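You operate a simulated robot arm through the tools that you are given. There is no shell and no other tool.

You are at the controls of a simulated robot arm. One attempt, no reset.

## Task
Let the test pressure off and put the green sensor away in the trolley drawer.
Fine: open the green vent, wait for VENTED, then unclamp; stand it in the drawer and shut the drawer. Set down upright: what you pick out. Where these are worked on the way, their far stop is far enough and under half their travel is too little: trolley drawer.
Where things are to end (x, y in the base frame): green sensor within 0.06 m of [0.53, -0.61].

It is judged by the outcome, as a careful person would: the job done as asked, and still so three seconds after it is handed in. It fails if anything else is knocked over, pushed out of place, dropped, spilled or broken.

## Robot
A 7-joint arm with a fingered hand, fixed in place. Base frame: the origin is at the foot of the arm, x ahead of it, y to its left, z up. Units: m, rad, N and s.
Its first joint turns from -2.897 to 2.897 rad. Payload 4 kg.
The TCP is the grasp point between the finger pads, 0.03 m short of the fingertips. In the tool frame z runs along the fingers and y along their closing line. The gripper opens to 0.104 m. The gripper's body begins 0.035 m behind the TCP. The gripper is a hand of 4 fingers: y runs from the thumb to the fingers, the wrist lies at [-0.015, -0.113, -0.19] in the tool frame.
Orientation is that of the tool frame in the base frame, as a unit quaternion [x, y, z, w]. With the fingers straight down and the wrist toward the robot, the tool's x, y and z point along [0, 1, 0], [1, 0, 0] and [0, 0, -1] of the base frame.

## Interface
- The arm moves only by the tool nudge_tool. Its argument "plan" is a list of rows, each an object (a shift or turn left out is 0) with "slide": the shift along the tool's x, y, z in units of 200 mm (1.0 is 200 mm), a list of three; "rotation": the turn, a rotation vector about the tool's x, y, z in units of 120 degrees (1.0 is 120 degrees), a list of three. In form: [{"slide": [dx, dy, dz], "rotation": [wx, wy, wz]}, ...]. A call has 1 to 20 rows; each row is the pose to reach, as a shift and turn from the pose commanded when the call began, along the tool's axes at that moment. A call with a number of a shift or a turn outside -1 to 1 is refused whole. A row lasts 0.2 s, in which the tool goes at most 0.05 m and 0.15 rad; a call with a longer step from one row to the next is refused whole. A pose out of reach is approached as far as the arm can. The call stops where the force on the tool passes 80 N (or 10 N more than at its start, if that is more) or the arm is blocked; 0.2 s more then pass. In this call time passes only in rows, and 0.2 s behind the last. It gives the time, the measured TCP pose, the force on the tool (base axes), the opening and the grip force at its end, in the units of the frame above (readings bear some noise), with the torque about the TCP (base axes, N m) and any sound that the robot's microphone picked up.
- Cameras (640 x 400 px; columns grow to the right, rows downward): "scene" is fixed at [0.0633, -0.6512, 1.4285]; the picture's right is [0.61, -0.79, 0.00], its down [-0.43, -0.33, -0.84] and it looks along [0.67, 0.51, -0.54] (base axes); focal length 214 px, centre (320, 200). "wrist" rides on the gripper at [0.061, -0.092, -0.131] in the tool frame; the picture's right is [-0.81, 0.28, -0.52], its down [-0.53, -0.71, 0.46] and it looks along [-0.24, 0.64, 0.73] (tool axes); focal length 275 px, centre (320, 200). There is no depth. A picture from a camera that has moved, and an enlarged one, comes with that camera's place and axes in the base frame and with its lens. The place of the scene camera against the robot may be out by one fixed shift of up to 0.018 m in any direction.
- capture(camera): a new picture of that camera. It takes no simulated time.
- finger_targets(index, middle, ring, thumb_bend, thumb_turn): sets how far each is bent, from 0 (flat) to 1 (curled in); at 0.3 the hand is open as for a grip, at 0.7 the pads meet at the TCP. One left out holds its place. A second passes; each finger stops where it meets its share of the squeeze, and holds until it gets a number again. It is the only way to open and close the hand. It gives what a move gives, with no picture; readings hold the bend of each and the force on the fingers (four entries, about 0 where the hand has none), thumb and palm. thumb_turn goes from beside the hand (0) to across from the fingers (1), as for a grip.
- inspect(camera, box): a new picture of the part [left, top, right, bottom] of that camera's present view, enlarged. It takes no simulated time.
- hand_in(): hands the job in; it is judged then, once.

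Places have to be worked out from the pictures, the camera data and where the tool is seen. Open the gripper and draw the arm clear of the work before you hand the job in, unless the task says otherwise.

The tools are called after "Request:" as a command line: name --argument value ..., lists and objects as JSON in quotes. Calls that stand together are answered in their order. nudge_tool: Moves the arm, as the interface text tells. Its arguments: {"type":"object","properties":{"plan":{"type":"array"}},"required":["plan"]} The other tools are called the same way: finger_targets (index, middle, ring, thumb_bend, thumb_turn) moves the fingers one by one; capture (camera) takes a picture; inspect (camera, box) takes an enlarged picture of a part of a camera's view; hand_in () hands the job in.

At the start:

```text
time_s: 0.0
tool_pos: [0.3472, -0.302, 1.3095]
tool_rot: [0.708, 0.706, 0.0, 0.002]
contact_force: [0.7, 0.6, 0.7]
moment: [0.0, 0.0, 0.02]
gripper_width: 0.1037
grip_force: 0.1
shape: jaw
bend: [0.3, 0.3, 0.3, 0.3, 0.98]
finger forces: [0.0, 0.1, 0.0, 0.1, 0.0, 0.0]
```

scene: 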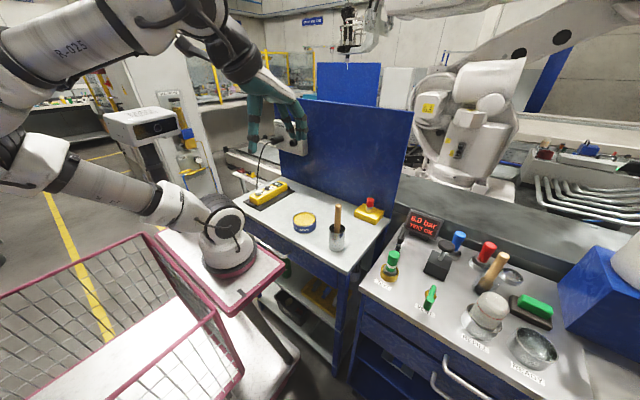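
wrist: 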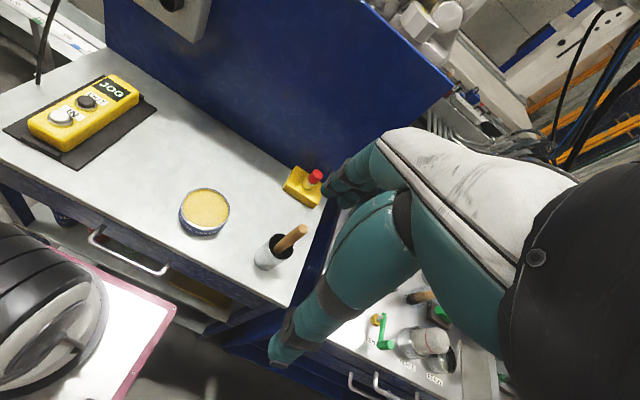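

I'll start by looking closely at the trolley with the sensors, valve and readout in the scene picture before moving anything.

Request:
inspect --camera "scene" --box '[350, 200, 480, 310]'

Request:
inspect --camera "scene" --box '[440, 230, 600, 400]'

Request:
inspect --camera "scene" --box '[340, 280, 600, 400]'

Request:
inspect --camera "wrist" --box '[320, 280, 500, 400]'

```text
3.64 times, centred on (415, 255) of scene
camera zoom: at [0.0633, -0.6512, 1.4285], right [0.61, -0.79, 0.0], down [-0.43, -0.33, -0.84], along [0.67, 0.51, -0.54], focal length 780 px, centre (-26, 0)
```

zoom: 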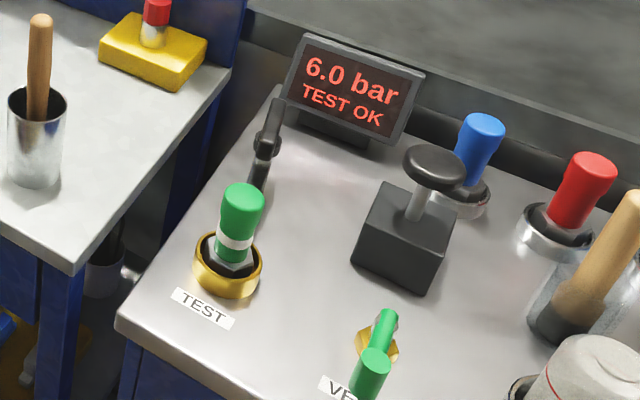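

```text
2.35 times, centred on (520, 315) of scene
camera zoom: at [0.0633, -0.6512, 1.4285], right [0.61, -0.79, 0.0], down [-0.43, -0.33, -0.84], along [0.67, 0.51, -0.54], focal length 505 px, centre (-151, -71)
```

zoom: 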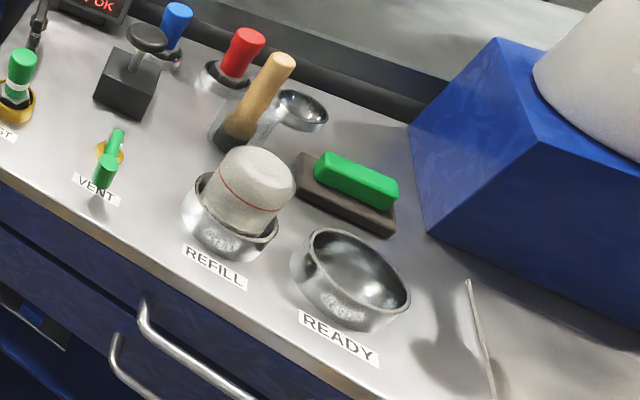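

```text
2.46 times, centred on (470, 340) of scene
camera zoom: at [0.0633, -0.6512, 1.4285], right [0.61, -0.79, 0.0], down [-0.43, -0.33, -0.84], along [0.67, 0.51, -0.54], focal length 528 px, centre (-49, -145)
```

zoom: 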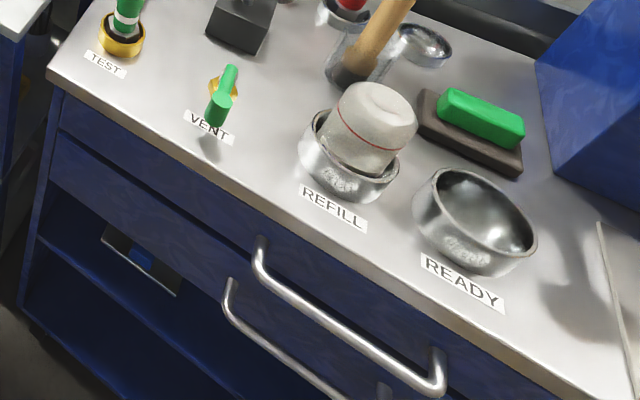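

```text
3.33 times, centred on (410, 340) of wrist
camera zoom: at [0.2557, -0.241, 1.4401], right [0.27, -0.81, 0.52], down [-0.71, -0.53, -0.46], along [0.65, -0.24, -0.72], focal length 918 px, centre (20, -267)
```

zoom: 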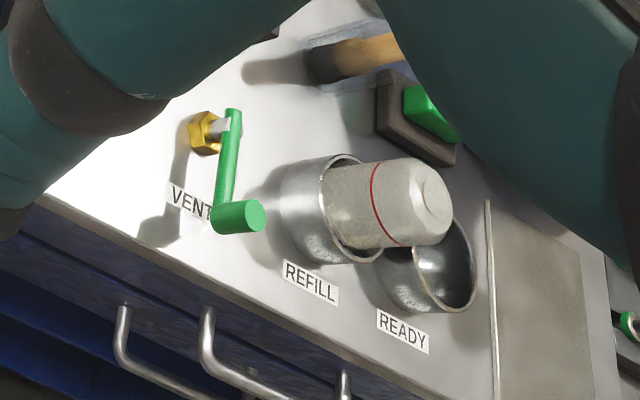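

The wrist and scene rays put the green vent near (0.53, -0.68, 0.89), with the TEST socket to its left and the trolley front facing -x. I'll bring the hand over at a safe height for a better wrist view.

Request:
nudge_tool --plan '[{"slide": [-0.165, -0.04, 0.133]}, {"slide": [-0.33, -0.08, 0.267]}, {"slide": [-0.495, -0.12, 0.4]}, {"slide": [-0.66, -0.16, 0.533]}, {"slide": [-0.825, -0.2, 0.667]}, {"slide": [-0.99, -0.235, 0.8]}]'

Request:
capture --camera "wrist"

Request:
capture --camera "scene"

```text
time_s: 1.4
tool_pos: [0.2989, -0.4986, 1.1458]
tool_rot: [0.707, 0.707, 0.0, 0.001]
contact_force: [0.4, 1.4, 0.3]
moment: [-0.01, -0.02, 0.0]
gripper_width: 0.1038
grip_force: 0.0
shape: jaw
bend: [0.3, 0.3, 0.3, 0.3, 0.98]
finger forces: [0.0, 0.0, 0.1, 0.0, 0.0, 0.1]
```

```text
taken
camera wrist: at [0.207, -0.4373, 1.2771], right [0.27, -0.81, 0.52], down [-0.71, -0.53, -0.46], along [0.65, -0.24, -0.72], focal length 275 px, centre (320, 200)
```

wrist: 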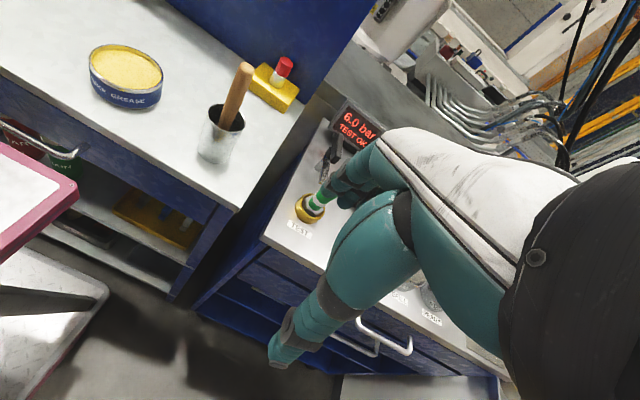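

```text
taken
```

scene: 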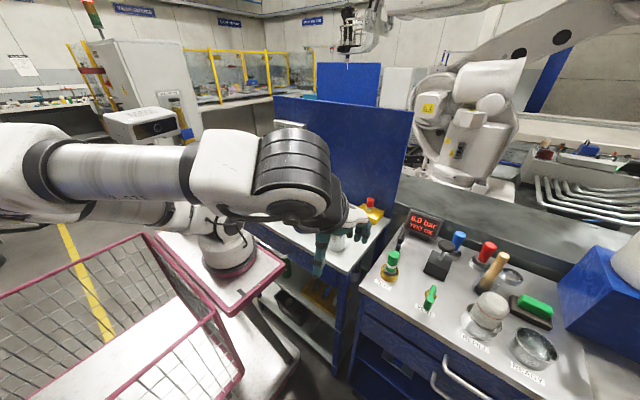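

The TEST socket and clamp sit behind the hand in this view, so I'll slide further to -y and slightly back. That should put the whole trolley top in the clear left half of the wrist picture.

Request:
nudge_tool --plan '[{"slide": [-0.2, -0.05, 0.03]}, {"slide": [-0.4, -0.1, 0.06]}, {"slide": [-0.6, -0.15, 0.09]}, {"slide": [-0.8, -0.2, 0.12]}, {"slide": [-1.0, -0.25, 0.15]}]'

Request:
capture --camera "wrist"

Request:
inspect --camera "wrist" --box '[130, 60, 370, 210]'

Request:
capture --camera "scene"

```text
time_s: 2.6
tool_pos: [0.2523, -0.6985, 1.1188]
tool_rot: [0.708, 0.706, 0.001, 0.001]
contact_force: [0.1, -0.5, 1.1]
moment: [-0.06, -0.02, -0.01]
gripper_width: 0.1039
grip_force: 0.0
shape: jaw
bend: [0.3, 0.3, 0.3, 0.3, 0.98]
finger forces: [0.0, 0.1, 0.0, 0.0, 0.0, 0.0]
```

```text
taken
camera wrist: at [0.161, -0.6371, 1.2492], right [0.27, -0.81, 0.52], down [-0.71, -0.53, -0.46], along [0.65, -0.24, -0.72], focal length 275 px, centre (320, 200)
```

wrist: 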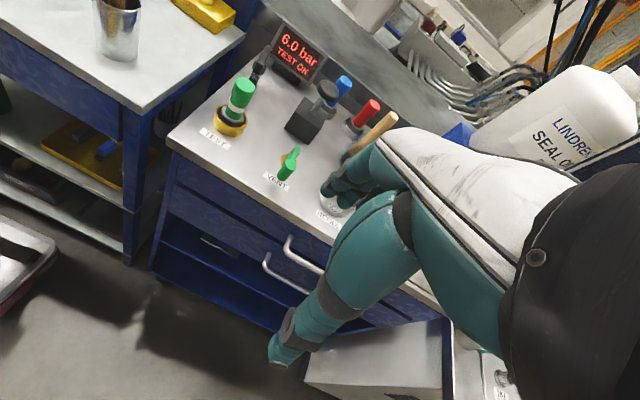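

```text
2.67 times, centred on (250, 135) of wrist
camera zoom: at [0.161, -0.6371, 1.2492], right [0.27, -0.81, 0.52], down [-0.71, -0.53, -0.46], along [0.65, -0.24, -0.72], focal length 734 px, centre (507, 373)
```

zoom: 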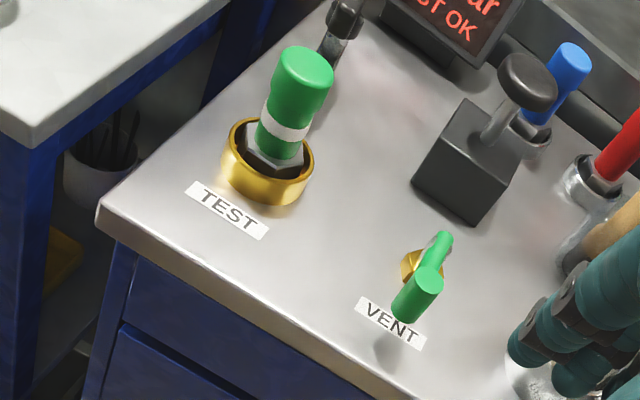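

```text
taken
```

scene: 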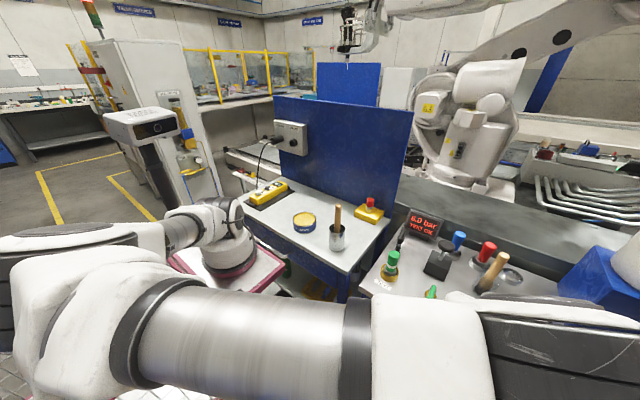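

The tray corner triangulates to (0.43, -0.50, 0.876), the TEST ring to (0.53, -0.553, 0.885) and the vent hex to (0.527, -0.67, 0.885). I'll enlarge the wrist view to identify the clamp, the valve and the drawer fronts.

Request:
inspect --camera "wrist" --box '[200, 30, 296, 90]'

Request:
inspect --camera "wrist" --box '[200, 60, 296, 140]'

Request:
inspect --camera "wrist" --box '[260, 70, 356, 190]'

Request:
inspect --camera "wrist" --box '[140, 130, 340, 330]'

```text
6.67 times, centred on (248, 60) of wrist
camera zoom: at [0.161, -0.6371, 1.2492], right [0.27, -0.81, 0.52], down [-0.71, -0.53, -0.46], along [0.65, -0.24, -0.72], focal length 1835 px, centre (800, 1133)
```

zoom: 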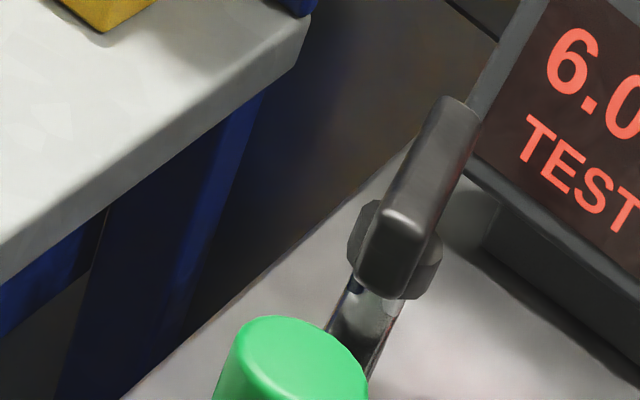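

```text
5.00 times, centred on (248, 100) of wrist
camera zoom: at [0.161, -0.6371, 1.2492], right [0.27, -0.81, 0.52], down [-0.71, -0.53, -0.46], along [0.65, -0.24, -0.72], focal length 1376 px, centre (680, 700)
```

zoom: 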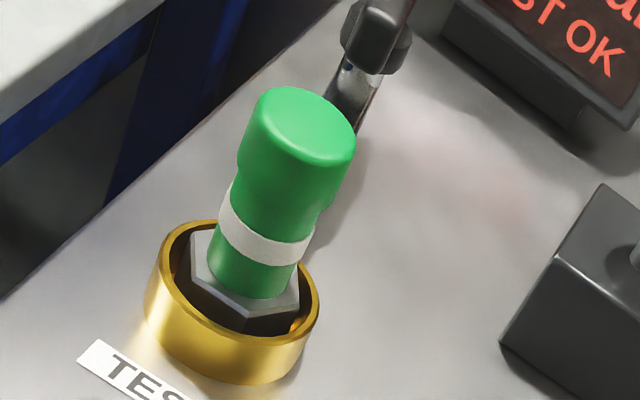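

```text
3.33 times, centred on (308, 130) of wrist
camera zoom: at [0.161, -0.6371, 1.2492], right [0.27, -0.81, 0.52], down [-0.71, -0.53, -0.46], along [0.65, -0.24, -0.72], focal length 918 px, centre (360, 433)
```

zoom: 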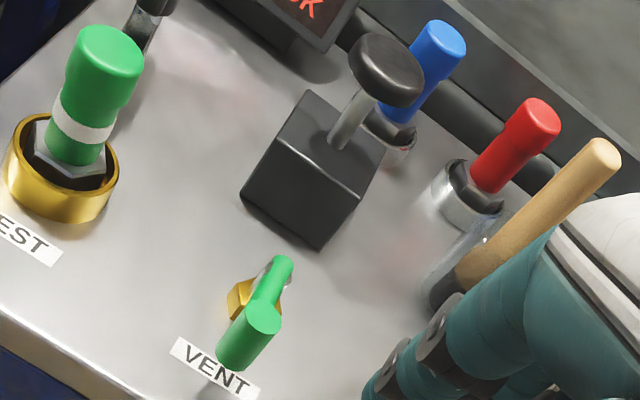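

```text
2.00 times, centred on (240, 230) of wrist
camera zoom: at [0.161, -0.6371, 1.2492], right [0.27, -0.81, 0.52], down [-0.71, -0.53, -0.46], along [0.65, -0.24, -0.72], focal length 551 px, centre (480, 140)
```

zoom: 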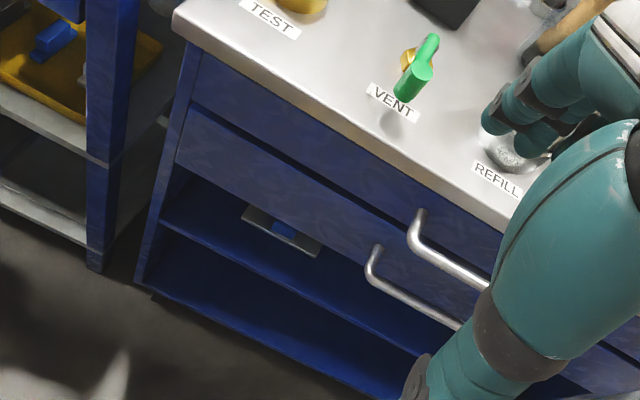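

The sensor stands in the gold TEST ring with its top near z ≈ 0.967, and behind it is a black lever on a post that may be the clamp. I'll move the hand closer, still above everything, to see the lever and the vent crank better.

Request:
nudge_tool --plan '[{"slide": [0.05, 0.2125, 0.0625]}, {"slide": [0.1, 0.425, 0.125]}, {"slide": [0.15, 0.6375, 0.1875]}, {"slide": [0.2, 0.85, 0.25]}]'

Request:
capture --camera "wrist"

Request:
inspect --camera "wrist" --box '[150, 60, 310, 160]'

Request:
capture --camera "scene"

```text
time_s: 3.6
tool_pos: [0.4223, -0.6617, 1.0692]
tool_rot: [0.708, 0.706, 0.0, 0.0]
contact_force: [-0.3, 0.1, -0.3]
moment: [0.01, 0.0, 0.02]
gripper_width: 0.1038
grip_force: 0.1
shape: jaw
bend: [0.3, 0.3, 0.3, 0.3, 0.98]
finger forces: [0.0, 0.1, 0.0, 0.1, 0.1, 0.0]
```

```text
taken
camera wrist: at [0.3301, -0.6008, 1.2006], right [0.27, -0.81, 0.52], down [-0.71, -0.53, -0.46], along [0.64, -0.24, -0.72], focal length 275 px, centre (320, 200)
```

wrist: 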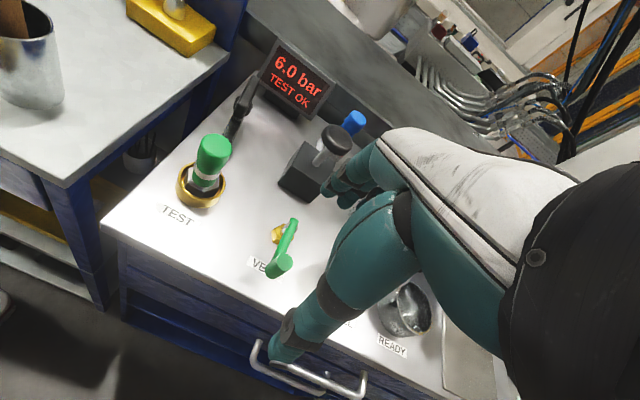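

```text
4.00 times, centred on (230, 110) of wrist
camera zoom: at [0.3301, -0.6008, 1.2006], right [0.27, -0.81, 0.52], down [-0.71, -0.53, -0.46], along [0.64, -0.24, -0.72], focal length 1101 px, centre (680, 560)
```

zoom: 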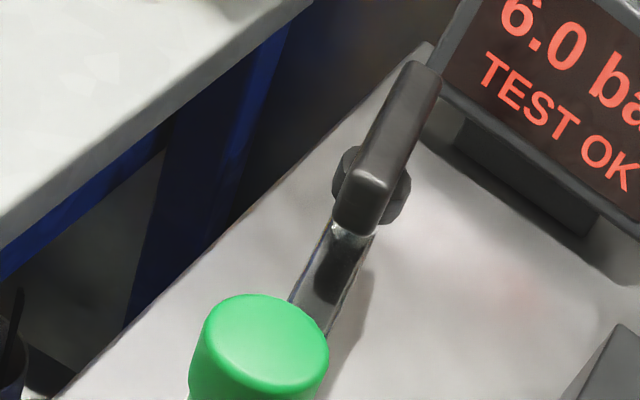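

```text
taken
```

scene: 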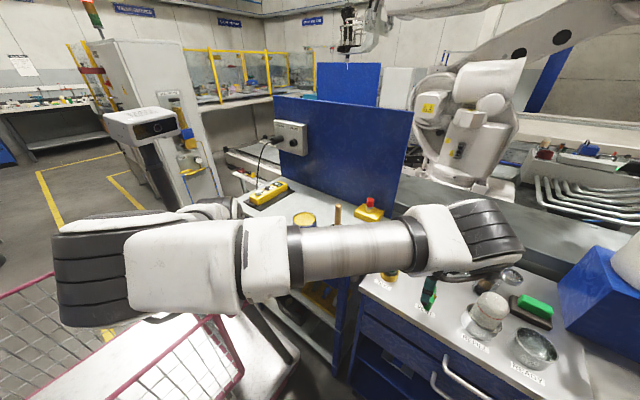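

The lever's top end triangulates to about (0.636, -0.536, 0.98), standing upright on a post just behind the sensor. I'll go 0.1 m further in x at a safe height for a side view of the lever, the black box knob and the vent crank.

Request:
nudge_tool --plan '[{"slide": [0, 0.17, -0.04]}, {"slide": [0, 0.34, -0.08]}, {"slide": [0, 0.5, -0.1]}]'

Request:
capture --camera "wrist"

Request:
inspect --camera "wrist" --box '[120, 80, 280, 200]'

Request:
inspect --camera "wrist" --box '[180, 160, 340, 320]'

```text
time_s: 4.4
tool_pos: [0.5204, -0.6601, 1.0888]
tool_rot: [0.709, 0.706, 0.001, 0.0]
contact_force: [0.0, 1.3, 0.6]
moment: [-0.01, 0.03, 0.02]
gripper_width: 0.1039
grip_force: 0.1
shape: jaw
bend: [0.3, 0.3, 0.3, 0.3, 0.98]
finger forces: [0.0, 0.0, 0.0, 0.0, 0.1, 0.0]
```

```text
taken
camera wrist: at [0.4284, -0.6001, 1.2194], right [0.27, -0.81, 0.52], down [-0.71, -0.53, -0.46], along [0.65, -0.25, -0.72], focal length 275 px, centre (320, 200)
```

wrist: 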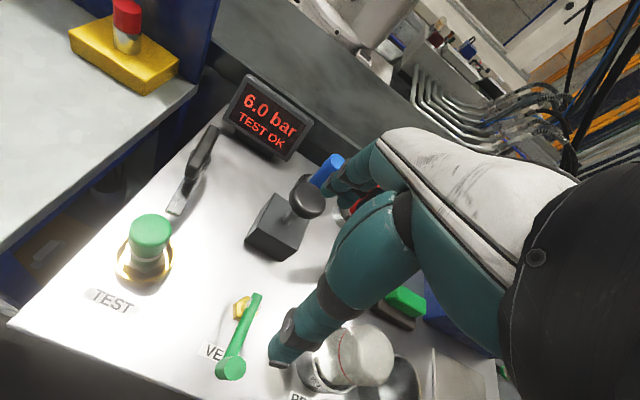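

```text
3.33 times, centred on (200, 140) of wrist
camera zoom: at [0.4284, -0.6001, 1.2194], right [0.27, -0.81, 0.52], down [-0.71, -0.53, -0.46], along [0.65, -0.25, -0.72], focal length 918 px, centre (720, 400)
```

zoom: 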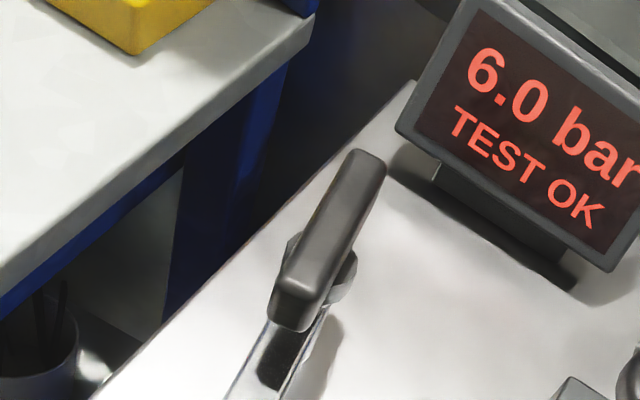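

```text
2.50 times, centred on (260, 240) of wrist
camera zoom: at [0.4284, -0.6001, 1.2194], right [0.27, -0.81, 0.52], down [-0.71, -0.53, -0.46], along [0.65, -0.25, -0.72], focal length 688 px, centre (470, 100)
```

zoom: 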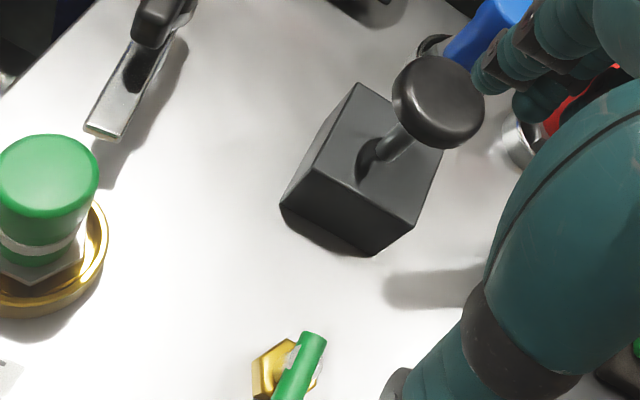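

The lever appears to lie horizontally at z ≈ 0.965 over a hub at about (0.63, -0.54), with a steel bar reaching toward the sensor. To understand its pivot before touching it, I'll look from the +y side, yawing the hand by -90° while backing off.

Request:
nudge_tool --plan '[{"slide": [0.09, -0.01, -0.05], "rotation": [0, 0, 0.068]}, {"slide": [0.18, -0.02, -0.1], "rotation": [0, 0, 0.136]}, {"slide": [0.27, -0.03, -0.15], "rotation": [0, 0, 0.204]}, {"slide": [0.36, -0.04, -0.2], "rotation": [0, 0, 0.272]}, {"slide": [0.45, -0.05, -0.25], "rotation": [0, 0, 0.34]}, {"slide": [0.54, -0.06, -0.3], "rotation": [0, 0, 0.408]}, {"slide": [0.63, -0.07, -0.3], "rotation": [0, 0, 0.476]}, {"slide": [0.72, -0.08, -0.3], "rotation": [0, 0, 0.544]}, {"slide": [0.81, -0.09, -0.3], "rotation": [0, 0, 0.612]}, {"slide": [0.9, -0.1, -0.3], "rotation": [0, 0, 0.68]}, {"slide": [1.0, -0.1, -0.3], "rotation": [0, 0, 0.75]}]'

Request:
capture --camera "wrist"

Request:
capture --camera "scene"

```text
time_s: 6.8
tool_pos: [0.5012, -0.4611, 1.1493]
tool_rot: [1.0, -0.002, 0.001, -0.001]
contact_force: [-0.3, 0.0, 0.0]
moment: [0.0, -0.01, -0.03]
gripper_width: 0.1038
grip_force: 0.1
shape: jaw
bend: [0.3, 0.3, 0.3, 0.3, 0.98]
finger forces: [0.0, 0.0, 0.0, 0.0, 0.1, 0.0]
```

```text
taken
camera wrist: at [0.5625, -0.3698, 1.2811], right [-0.81, -0.27, 0.52], down [-0.53, 0.71, -0.46], along [-0.24, -0.64, -0.72], focal length 275 px, centre (320, 200)
```

wrist: 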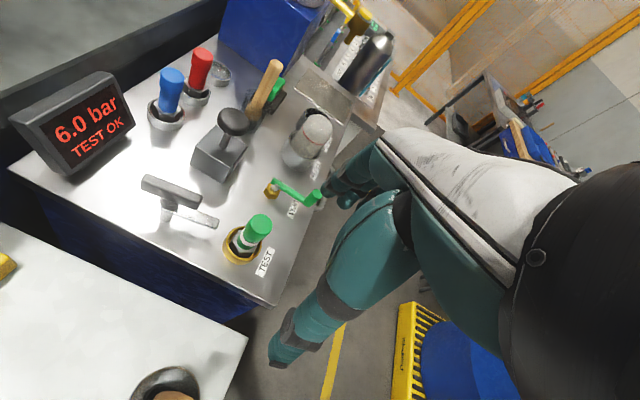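

```text
taken
```

scene: 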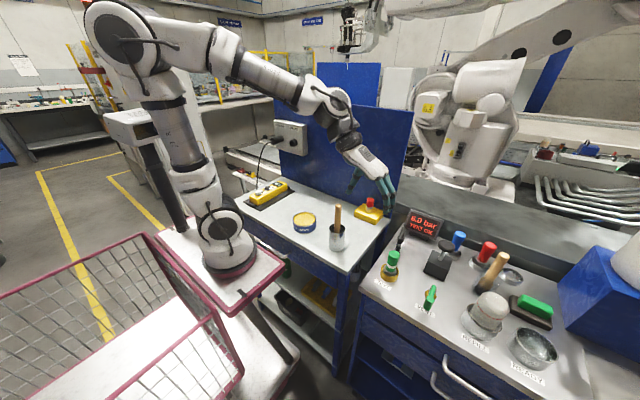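

Now the clamp shows its side: a post with a hub, a black handle on top and a steel bar toward the sensor. I'll enlarge that part.

Request:
inspect --camera "wrist" --box '[130, 160, 290, 280]'

Request:
inspect --camera "wrist" --box '[130, 80, 340, 220]'

Request:
inspect --camera "scene" --box '[370, 215, 450, 285]'

Request:
inspect --camera "scene" --box '[340, 300, 500, 400]'

```text
3.33 times, centred on (210, 220) of wrist
camera zoom: at [0.5625, -0.3698, 1.2811], right [-0.81, -0.27, 0.52], down [-0.53, 0.71, -0.46], along [-0.24, -0.64, -0.72], focal length 918 px, centre (687, 133)
```

zoom: 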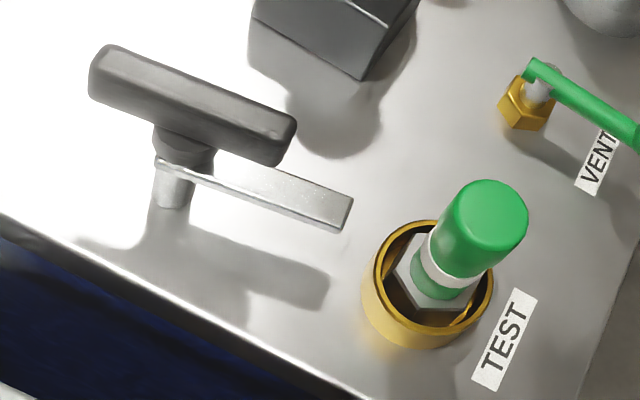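

```text
2.86 times, centred on (235, 150) of wrist
camera zoom: at [0.5625, -0.3698, 1.2811], right [-0.81, -0.27, 0.52], down [-0.53, 0.71, -0.46], along [-0.24, -0.64, -0.72], focal length 786 px, centre (563, 343)
```

zoom: 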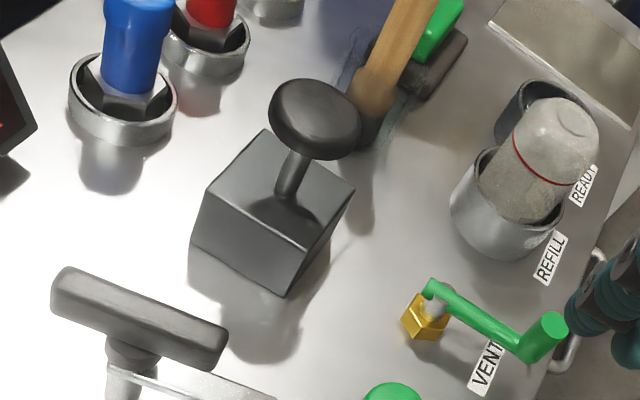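

```text
5.71 times, centred on (410, 250) of scene
camera zoom: at [0.0633, -0.6512, 1.4285], right [0.61, -0.79, 0.0], down [-0.43, -0.33, -0.84], along [0.67, 0.51, -0.54], focal length 1226 px, centre (-194, -86)
```

zoom: 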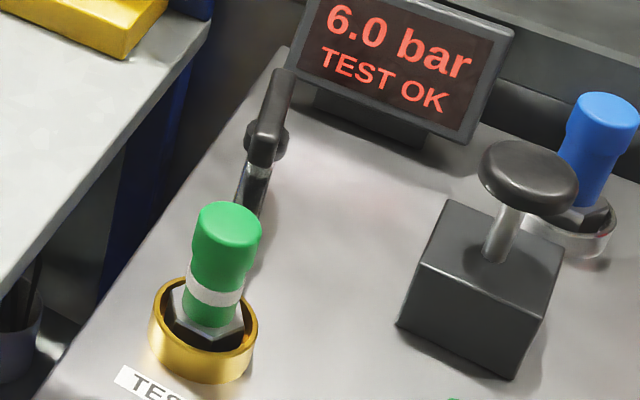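

```text
4.00 times, centred on (420, 350) of scene
camera zoom: at [0.0633, -0.6512, 1.4285], right [0.61, -0.79, 0.0], down [-0.43, -0.33, -0.84], along [0.67, 0.51, -0.54], focal length 858 px, centre (-80, -400)
```

zoom: 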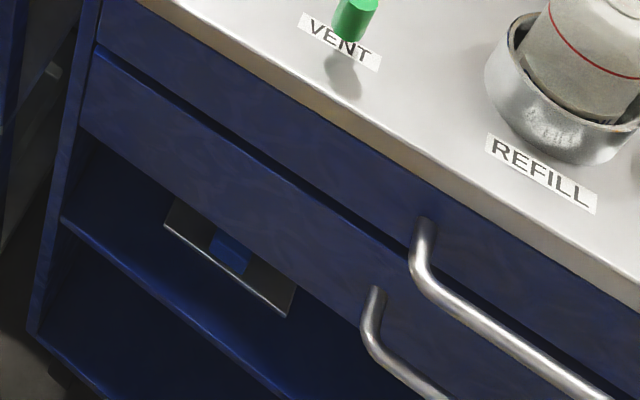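

The clamp is clearly a vertical post at about (0.63, -0.536) carrying a T-handle (z ≈ 0.955) and a bar aimed at the sensor, so it swings about the vertical. The vent crank's axis is near (0.526, -0.674), with its knob at about (0.462, -0.676) and top near z ≈ 0.94. I'll go above the vent knob with the hand yawed to +30°, still at z = 1.10, to check alignment.

Request:
nudge_tool --plan '[{"slide": [-0.017, 0.067, 0.0], "rotation": [0, 0, -0.067]}, {"slide": [-0.033, 0.133, 0.0], "rotation": [0, 0, -0.133]}, {"slide": [-0.05, 0.2, 0.0], "rotation": [0, 0, -0.2]}, {"slide": [-0.067, 0.267, 0.0], "rotation": [0, 0, -0.267]}, {"slide": [-0.083, 0.333, 0.0], "rotation": [0, 0, -0.333]}, {"slide": [-0.1, 0.4, 0.02], "rotation": [0, 0, -0.4]}, {"slide": [-0.117, 0.467, 0.04], "rotation": [0, 0, -0.467]}, {"slide": [-0.133, 0.533, 0.06], "rotation": [0, 0, -0.533]}, {"slide": [-0.15, 0.6, 0.08], "rotation": [0, 0, -0.6]}, {"slide": [-0.167, 0.667, 0.1], "rotation": [0, 0, -0.667]}, {"slide": [-0.183, 0.733, 0.13], "rotation": [0, 0, -0.733]}, {"slide": [-0.2, 0.8, 0.16], "rotation": [0, 0, -0.8]}, {"slide": [-0.217, 0.867, 0.19], "rotation": [0, 0, -0.867]}, {"slide": [-0.233, 0.933, 0.22], "rotation": [0, 0, -0.933]}, {"slide": [-0.25, 1.0, 0.25], "rotation": [0, 0, -1.0]}]'

Request:
capture --camera "wrist"

Request:
capture --camera "scene"

```text
time_s: 10.0
tool_pos: [0.4533, -0.6602, 1.0998]
tool_rot: [0.5, 0.866, 0.001, 0.002]
contact_force: [-0.4, 0.6, 0.9]
moment: [-0.04, -0.01, 0.03]
gripper_width: 0.104
grip_force: 0.0
shape: jaw
bend: [0.3, 0.3, 0.3, 0.3, 0.98]
finger forces: [0.0, 0.0, 0.0, 0.0, 0.0, 0.0]
```

```text
taken
camera wrist: at [0.3424, -0.6535, 1.2303], right [0.64, -0.56, 0.52], down [-0.35, -0.82, -0.46], along [0.68, 0.11, -0.72], focal length 275 px, centre (320, 200)
```

wrist: 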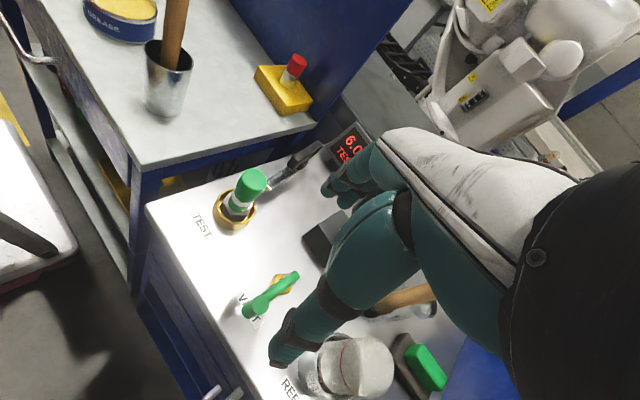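

```text
taken
```

scene: 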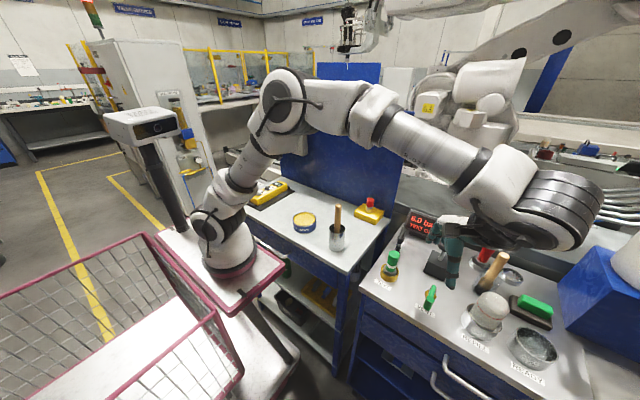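

The +30° pose is reachable and the vent is clearly visible at the image's lower left. I'll zoom in on it to fix the knob position precisely.

Request:
inspect --camera "wrist" --box '[210, 240, 330, 340]'

Request:
inspect --camera "wrist" --box '[260, 120, 440, 380]'

Request:
inspect --camera "scene" --box '[400, 200, 480, 320]'

```text
4.00 times, centred on (270, 290) of wrist
camera zoom: at [0.3424, -0.6535, 1.2303], right [0.64, -0.56, 0.52], down [-0.35, -0.82, -0.46], along [0.68, 0.11, -0.72], focal length 1101 px, centre (520, -160)
```

zoom: 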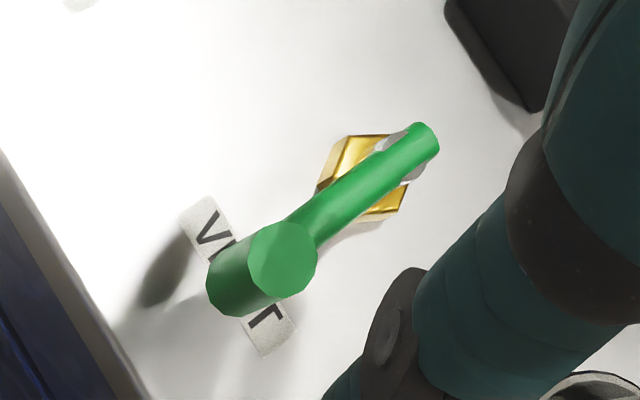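

```text
1.54 times, centred on (350, 250) of wrist
camera zoom: at [0.3424, -0.6535, 1.2303], right [0.64, -0.56, 0.52], down [-0.35, -0.82, -0.46], along [0.68, 0.11, -0.72], focal length 424 px, centre (274, 123)
```

zoom: 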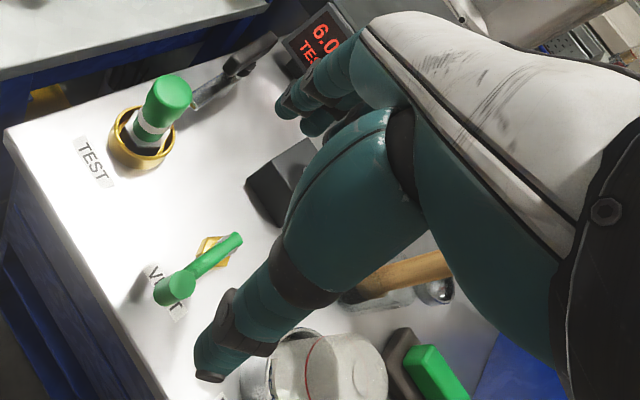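

```text
3.33 times, centred on (440, 260) of scene
camera zoom: at [0.0633, -0.6512, 1.4285], right [0.61, -0.79, 0.0], down [-0.43, -0.33, -0.84], along [0.67, 0.51, -0.54], focal length 715 px, centre (-80, 0)
```

zoom: 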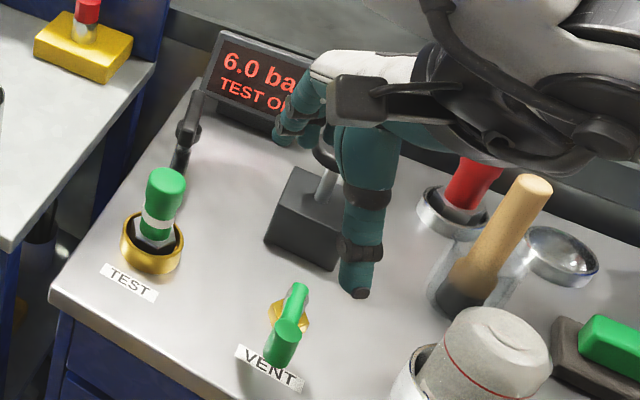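

The knob top comes out at (0.461, -0.677, 0.938), diameter about 18 mm, with the crank arm running to the stem at about (0.523, -0.677). I'll centre the open hand over the knob and come down to z = 1.0.

Request:
nudge_tool --plan '[{"slide": [-0.03, -0.003, 0.17]}, {"slide": [-0.06, -0.005, 0.34]}, {"slide": [-0.094, -0.008, 0.5]}]'

Request:
capture --camera "wrist"

Request:
inspect --camera "wrist" --box '[220, 160, 420, 360]'

Request:
inspect --camera "scene" --box '[380, 210, 480, 320]'

```text
time_s: 10.8
tool_pos: [0.4593, -0.6757, 0.9971]
tool_rot: [0.501, 0.865, 0.0, 0.0]
contact_force: [0.5, 0.4, 0.1]
moment: [0.0, 0.03, 0.0]
gripper_width: 0.1038
grip_force: 0.0
shape: jaw
bend: [0.3, 0.3, 0.3, 0.3, 0.98]
finger forces: [0.1, 0.1, 0.0, 0.0, 0.1, 0.0]
```

```text
taken
camera wrist: at [0.3493, -0.6695, 1.1289], right [0.64, -0.57, 0.52], down [-0.35, -0.82, -0.46], along [0.68, 0.11, -0.72], focal length 275 px, centre (320, 200)
```

wrist: 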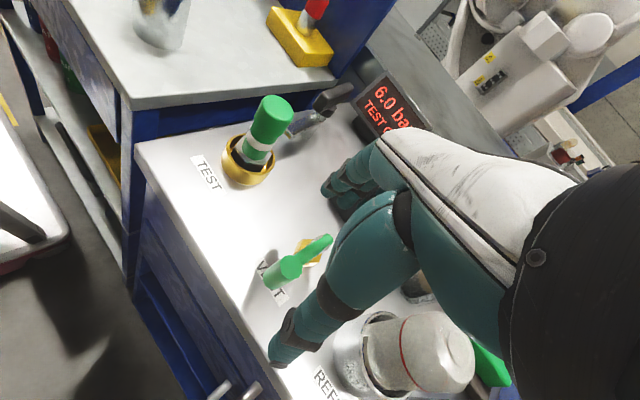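

```text
2.00 times, centred on (320, 260) of wrist
camera zoom: at [0.3493, -0.6695, 1.1289], right [0.64, -0.57, 0.52], down [-0.35, -0.82, -0.46], along [0.68, 0.11, -0.72], focal length 551 px, centre (320, 80)
```

zoom: 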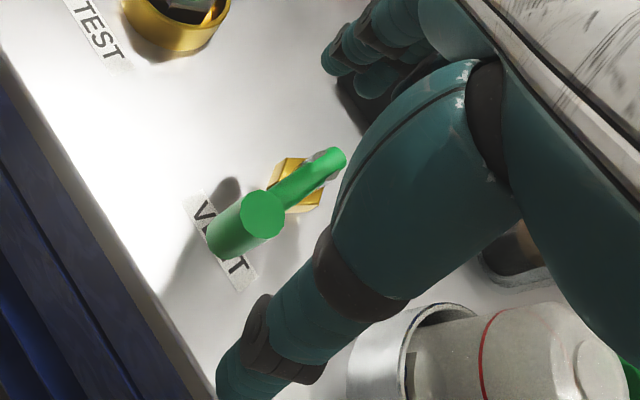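

```text
3.64 times, centred on (430, 265) of scene
camera zoom: at [0.0633, -0.6512, 1.4285], right [0.61, -0.79, 0.0], down [-0.43, -0.33, -0.84], along [0.67, 0.51, -0.54], focal length 780 px, centre (-80, -36)
```

zoom: 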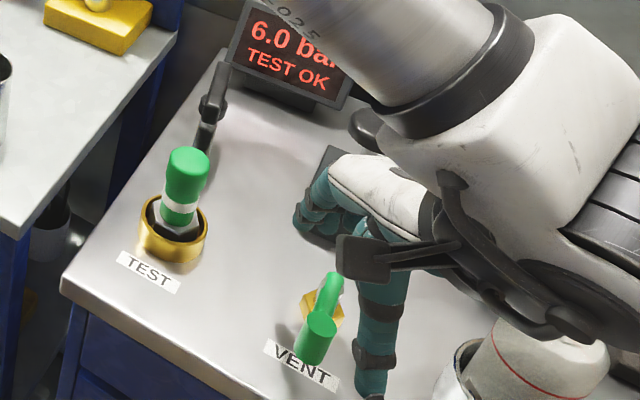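

The knob re-triangulates to about (0.462, -0.676), right under the TCP. I'll descend to z ≈ 0.948, keeping the fingertips just above the crank arm (top ≈ 0.912) and beside the knob.

Request:
nudge_tool --plan '[{"slide": [-0.005, 0.006, 0.1]}, {"slide": [-0.01, 0.012, 0.18]}, {"slide": [-0.01, 0.012, 0.245]}]'

Request:
inspect --camera "wrist" --box '[220, 160, 420, 360]'

Request:
inspect --camera "scene" --box '[380, 210, 480, 320]'

```text
time_s: 11.6
tool_pos: [0.4623, -0.6769, 0.9477]
tool_rot: [0.501, 0.865, 0.001, 0.001]
contact_force: [0.0, -0.2, 0.3]
moment: [0.01, 0.04, -0.02]
gripper_width: 0.1039
grip_force: 0.1
shape: jaw
bend: [0.3, 0.3, 0.3, 0.3, 0.98]
finger forces: [0.0, 0.0, 0.0, 0.0, 0.1, 0.0]
```

```text
2.00 times, centred on (320, 260) of wrist
camera zoom: at [0.3522, -0.6695, 1.0786], right [0.64, -0.57, 0.52], down [-0.35, -0.82, -0.46], along [0.68, 0.11, -0.72], focal length 551 px, centre (320, 80)
```

zoom: 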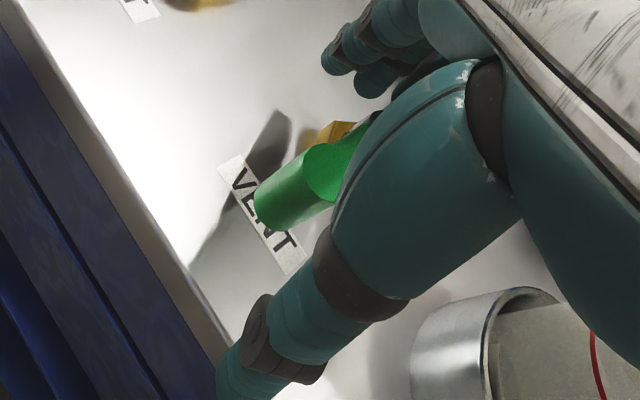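

```text
3.64 times, centred on (430, 265) of scene
camera zoom: at [0.0633, -0.6512, 1.4285], right [0.61, -0.79, 0.0], down [-0.43, -0.33, -0.84], along [0.67, 0.51, -0.54], focal length 780 px, centre (-80, -36)
```

zoom: 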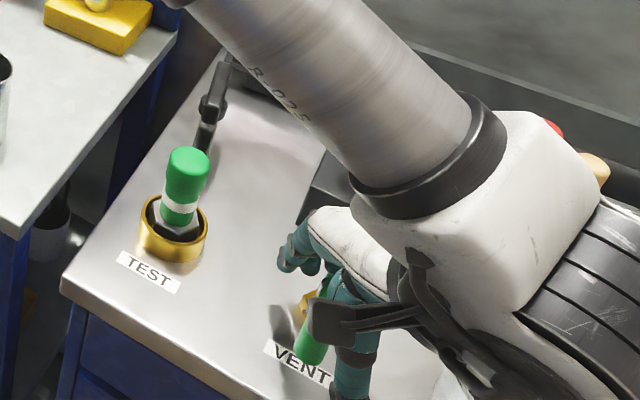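

The knob sits right at the TCP between thumb and fingers with no contact force. I'll close the hand on it.

Request:
finger_targets --index 0.7 --middle 0.7 --ring 0.6 --thumb_bend 0.7

Request:
inspect --camera "wrist" --box '[220, 160, 420, 360]'

Request:
inspect --camera "scene" --box '[380, 210, 480, 320]'

```text
time_s: 12.6
tool_pos: [0.4623, -0.6752, 0.9482]
tool_rot: [0.5, 0.866, 0.001, 0.0]
contact_force: [8.5, 17.1, 11.8]
moment: [0.58, -0.93, 0.86]
gripper_width: 0.0143
grip_force: 16.1
shape: fingers
bend: [0.68, 0.52, 0.35, 0.63, 0.97]
finger forces: [2.5, 13.3, 10.9, 0.1, 5.4, 0.0]
```

```text
2.00 times, centred on (320, 260) of wrist
camera zoom: at [0.3527, -0.6684, 1.0793], right [0.64, -0.56, 0.52], down [-0.35, -0.82, -0.46], along [0.68, 0.11, -0.72], focal length 551 px, centre (320, 80)
```

zoom: 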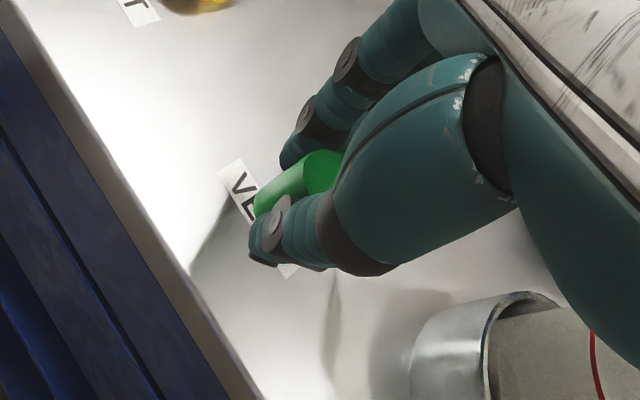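

```text
3.64 times, centred on (430, 265) of scene
camera zoom: at [0.0633, -0.6512, 1.4285], right [0.61, -0.79, 0.0], down [-0.43, -0.33, -0.84], along [0.67, 0.51, -0.54], focal length 780 px, centre (-80, -36)
```

zoom: 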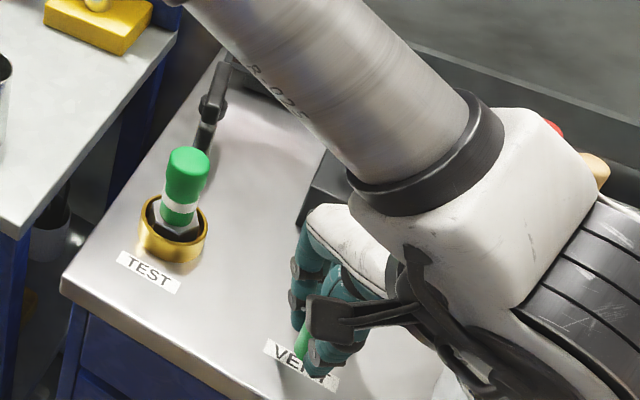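

Middle and ring stopped early because they met the crank arm/stem and pushed it toward -y, and the crank did not give that way. I'll open again and yaw to +60°, so thumb and index can pinch the knob across its direction of travel.

Request:
finger_targets --index 0.3 --middle 0.3 --ring 0.3 --thumb_bend 0.3

Request:
nudge_tool --plan '[{"rotation": [0, 0, -0.0625]}, {"rotation": [0, 0, -0.125]}, {"rotation": [0, 0, -0.1875]}, {"rotation": [0, 0, -0.25]}]'

Request:
inspect --camera "wrist" --box '[220, 160, 420, 360]'

Request:
inspect --camera "scene" --box '[380, 210, 480, 320]'

```text
time_s: 13.6
tool_pos: [0.462, -0.6774, 0.9473]
tool_rot: [0.501, 0.865, 0.001, 0.001]
contact_force: [-0.4, -0.5, 0.7]
moment: [-0.02, -0.03, -0.02]
gripper_width: 0.1026
grip_force: 0.1
shape: fingers
bend: [0.3, 0.3, 0.3, 0.3, 0.97]
finger forces: [0.0, 0.0, 0.0, 0.0, 0.0, 0.0]
```

```text
time_s: 14.6
tool_pos: [0.4616, -0.6773, 0.9502]
tool_rot: [0.259, 0.966, 0.001, 0.001]
contact_force: [-0.7, -0.2, 0.9]
moment: [-0.01, 0.03, 0.01]
gripper_width: 0.1028
grip_force: 0.0
shape: fingers
bend: [0.3, 0.3, 0.3, 0.3, 0.97]
finger forces: [0.0, 0.1, 0.0, 0.0, 0.0, 0.1]
```

```text
2.00 times, centred on (320, 260) of wrist
camera zoom: at [0.3628, -0.7267, 1.0809], right [0.84, -0.17, 0.52], down [0.11, -0.88, -0.46], along [0.53, 0.44, -0.72], focal length 551 px, centre (320, 80)
```

zoom: 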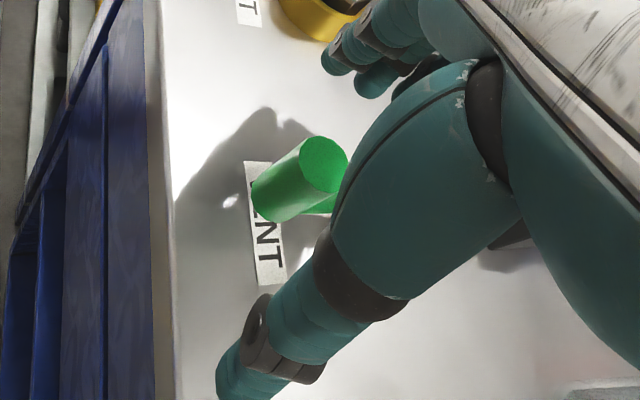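

```text
3.64 times, centred on (430, 265) of scene
camera zoom: at [0.0633, -0.6512, 1.4285], right [0.61, -0.79, 0.0], down [-0.43, -0.33, -0.84], along [0.67, 0.51, -0.54], focal length 780 px, centre (-80, -36)
```

zoom: 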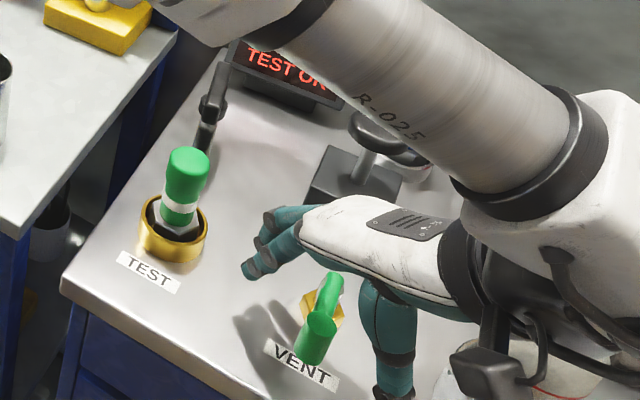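

At +60° the hand straddles the knob with the thumb on its -y side and fingers on +y, clear of the stem. I'll go down 2 cm and pinch with index and thumb only.

Request:
nudge_tool --plan '[{"slide": [0, 0.0, 0.05]}, {"slide": [0, 0.0, 0.1]}]'

Request:
finger_targets --index 0.7 --thumb_bend 0.7

Request:
inspect --camera "wrist" --box '[220, 160, 420, 360]'

Request:
inspect --camera "scene" --box '[380, 210, 480, 320]'

```text
time_s: 15.2
tool_pos: [0.4603, -0.6782, 0.9299]
tool_rot: [0.259, 0.966, 0.0, 0.0]
contact_force: [-0.4, 0.4, 0.4]
moment: [0.02, 0.0, 0.0]
gripper_width: 0.1027
grip_force: 0.1
shape: fingers
bend: [0.3, 0.3, 0.3, 0.3, 0.97]
finger forces: [0.0, 0.0, 0.0, 0.0, 0.0, 0.0]
```

```text
time_s: 16.2
tool_pos: [0.4603, -0.6779, 0.9299]
tool_rot: [0.26, 0.966, 0.002, 0.0]
contact_force: [0.1, 0.9, -1.6]
moment: [0.04, -0.05, 0.01]
gripper_width: 0.0122
grip_force: 3.6
shape: fingers
bend: [0.65, 0.3, 0.3, 0.67, 0.97]
finger forces: [3.8, 0.1, 0.0, 0.1, 2.6, 0.1]
```

```text
2.00 times, centred on (320, 260) of wrist
camera zoom: at [0.362, -0.7273, 1.0607], right [0.84, -0.17, 0.52], down [0.1, -0.88, -0.46], along [0.53, 0.44, -0.72], focal length 551 px, centre (320, 80)
```

zoom: 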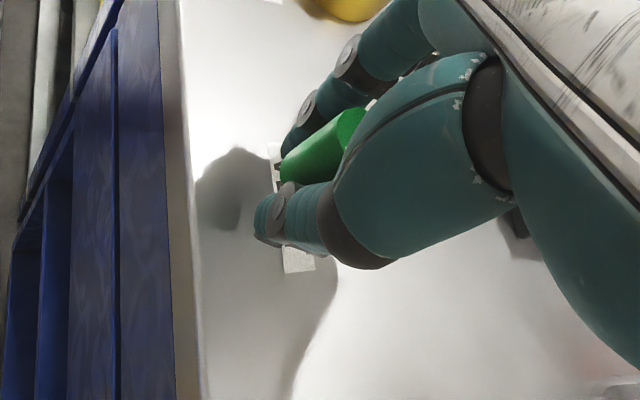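

```text
3.64 times, centred on (430, 265) of scene
camera zoom: at [0.0633, -0.6512, 1.4285], right [0.61, -0.79, 0.0], down [-0.43, -0.33, -0.84], along [0.67, 0.51, -0.54], focal length 780 px, centre (-80, -36)
```

zoom: 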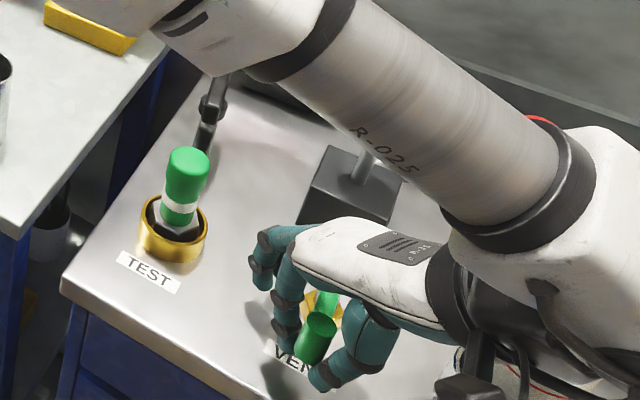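

The knob is caged between index (+y) and thumb (-y). I'll test a small clockwise arc about the stem, 12°, with the hand yawing along, and read the forces.

Request:
nudge_tool --plan '[{"slide": [0.01, 0.019, 0], "rotation": [0, 0, 0.0333]}, {"slide": [0.0188, 0.0386, 0], "rotation": [0, 0, 0.0667]}, {"slide": [0.0262, 0.0587, 0], "rotation": [0, 0, 0.1]}]'

Request:
inspect --camera "wrist" --box '[220, 160, 420, 360]'

Request:
inspect --camera "scene" --box '[380, 210, 480, 320]'

```text
time_s: 17.0
tool_pos: [0.4628, -0.6656, 0.9299]
tool_rot: [0.359, 0.933, 0.0, 0.001]
contact_force: [-1.6, 0.0, -3.9]
moment: [0.0, 0.01, 0.01]
gripper_width: 0.0124
grip_force: 3.8
shape: fingers
bend: [0.65, 0.3, 0.3, 0.66, 0.97]
finger forces: [3.7, 0.0, 0.0, 0.0, 3.9, 0.1]
```

```text
2.00 times, centred on (320, 260) of wrist
camera zoom: at [0.3554, -0.6928, 1.0611], right [0.79, -0.34, 0.52], down [-0.08, -0.89, -0.46], along [0.61, 0.32, -0.72], focal length 551 px, centre (320, 80)
```

zoom: 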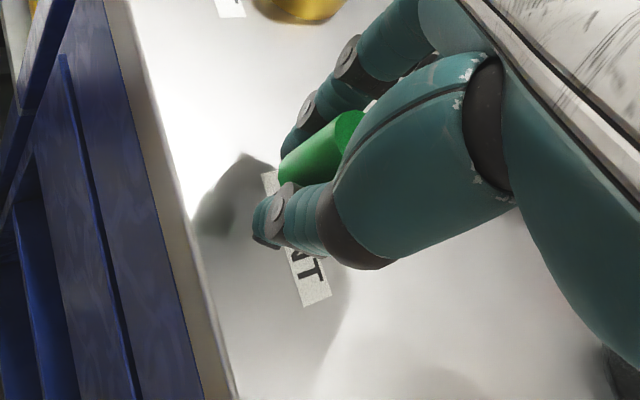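

```text
3.64 times, centred on (430, 265) of scene
camera zoom: at [0.0633, -0.6512, 1.4285], right [0.61, -0.79, 0.0], down [-0.43, -0.33, -0.84], along [0.67, 0.51, -0.54], focal length 780 px, centre (-80, -36)
```

zoom: 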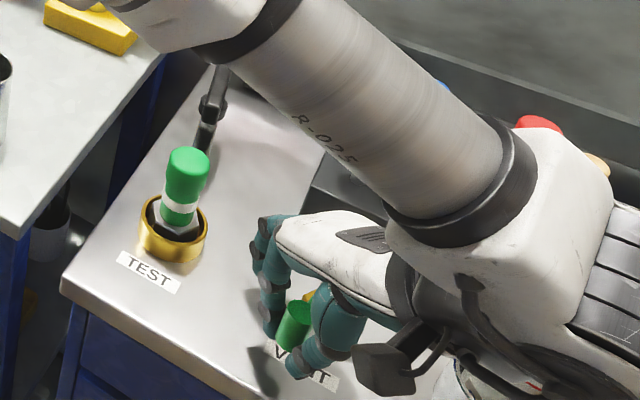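

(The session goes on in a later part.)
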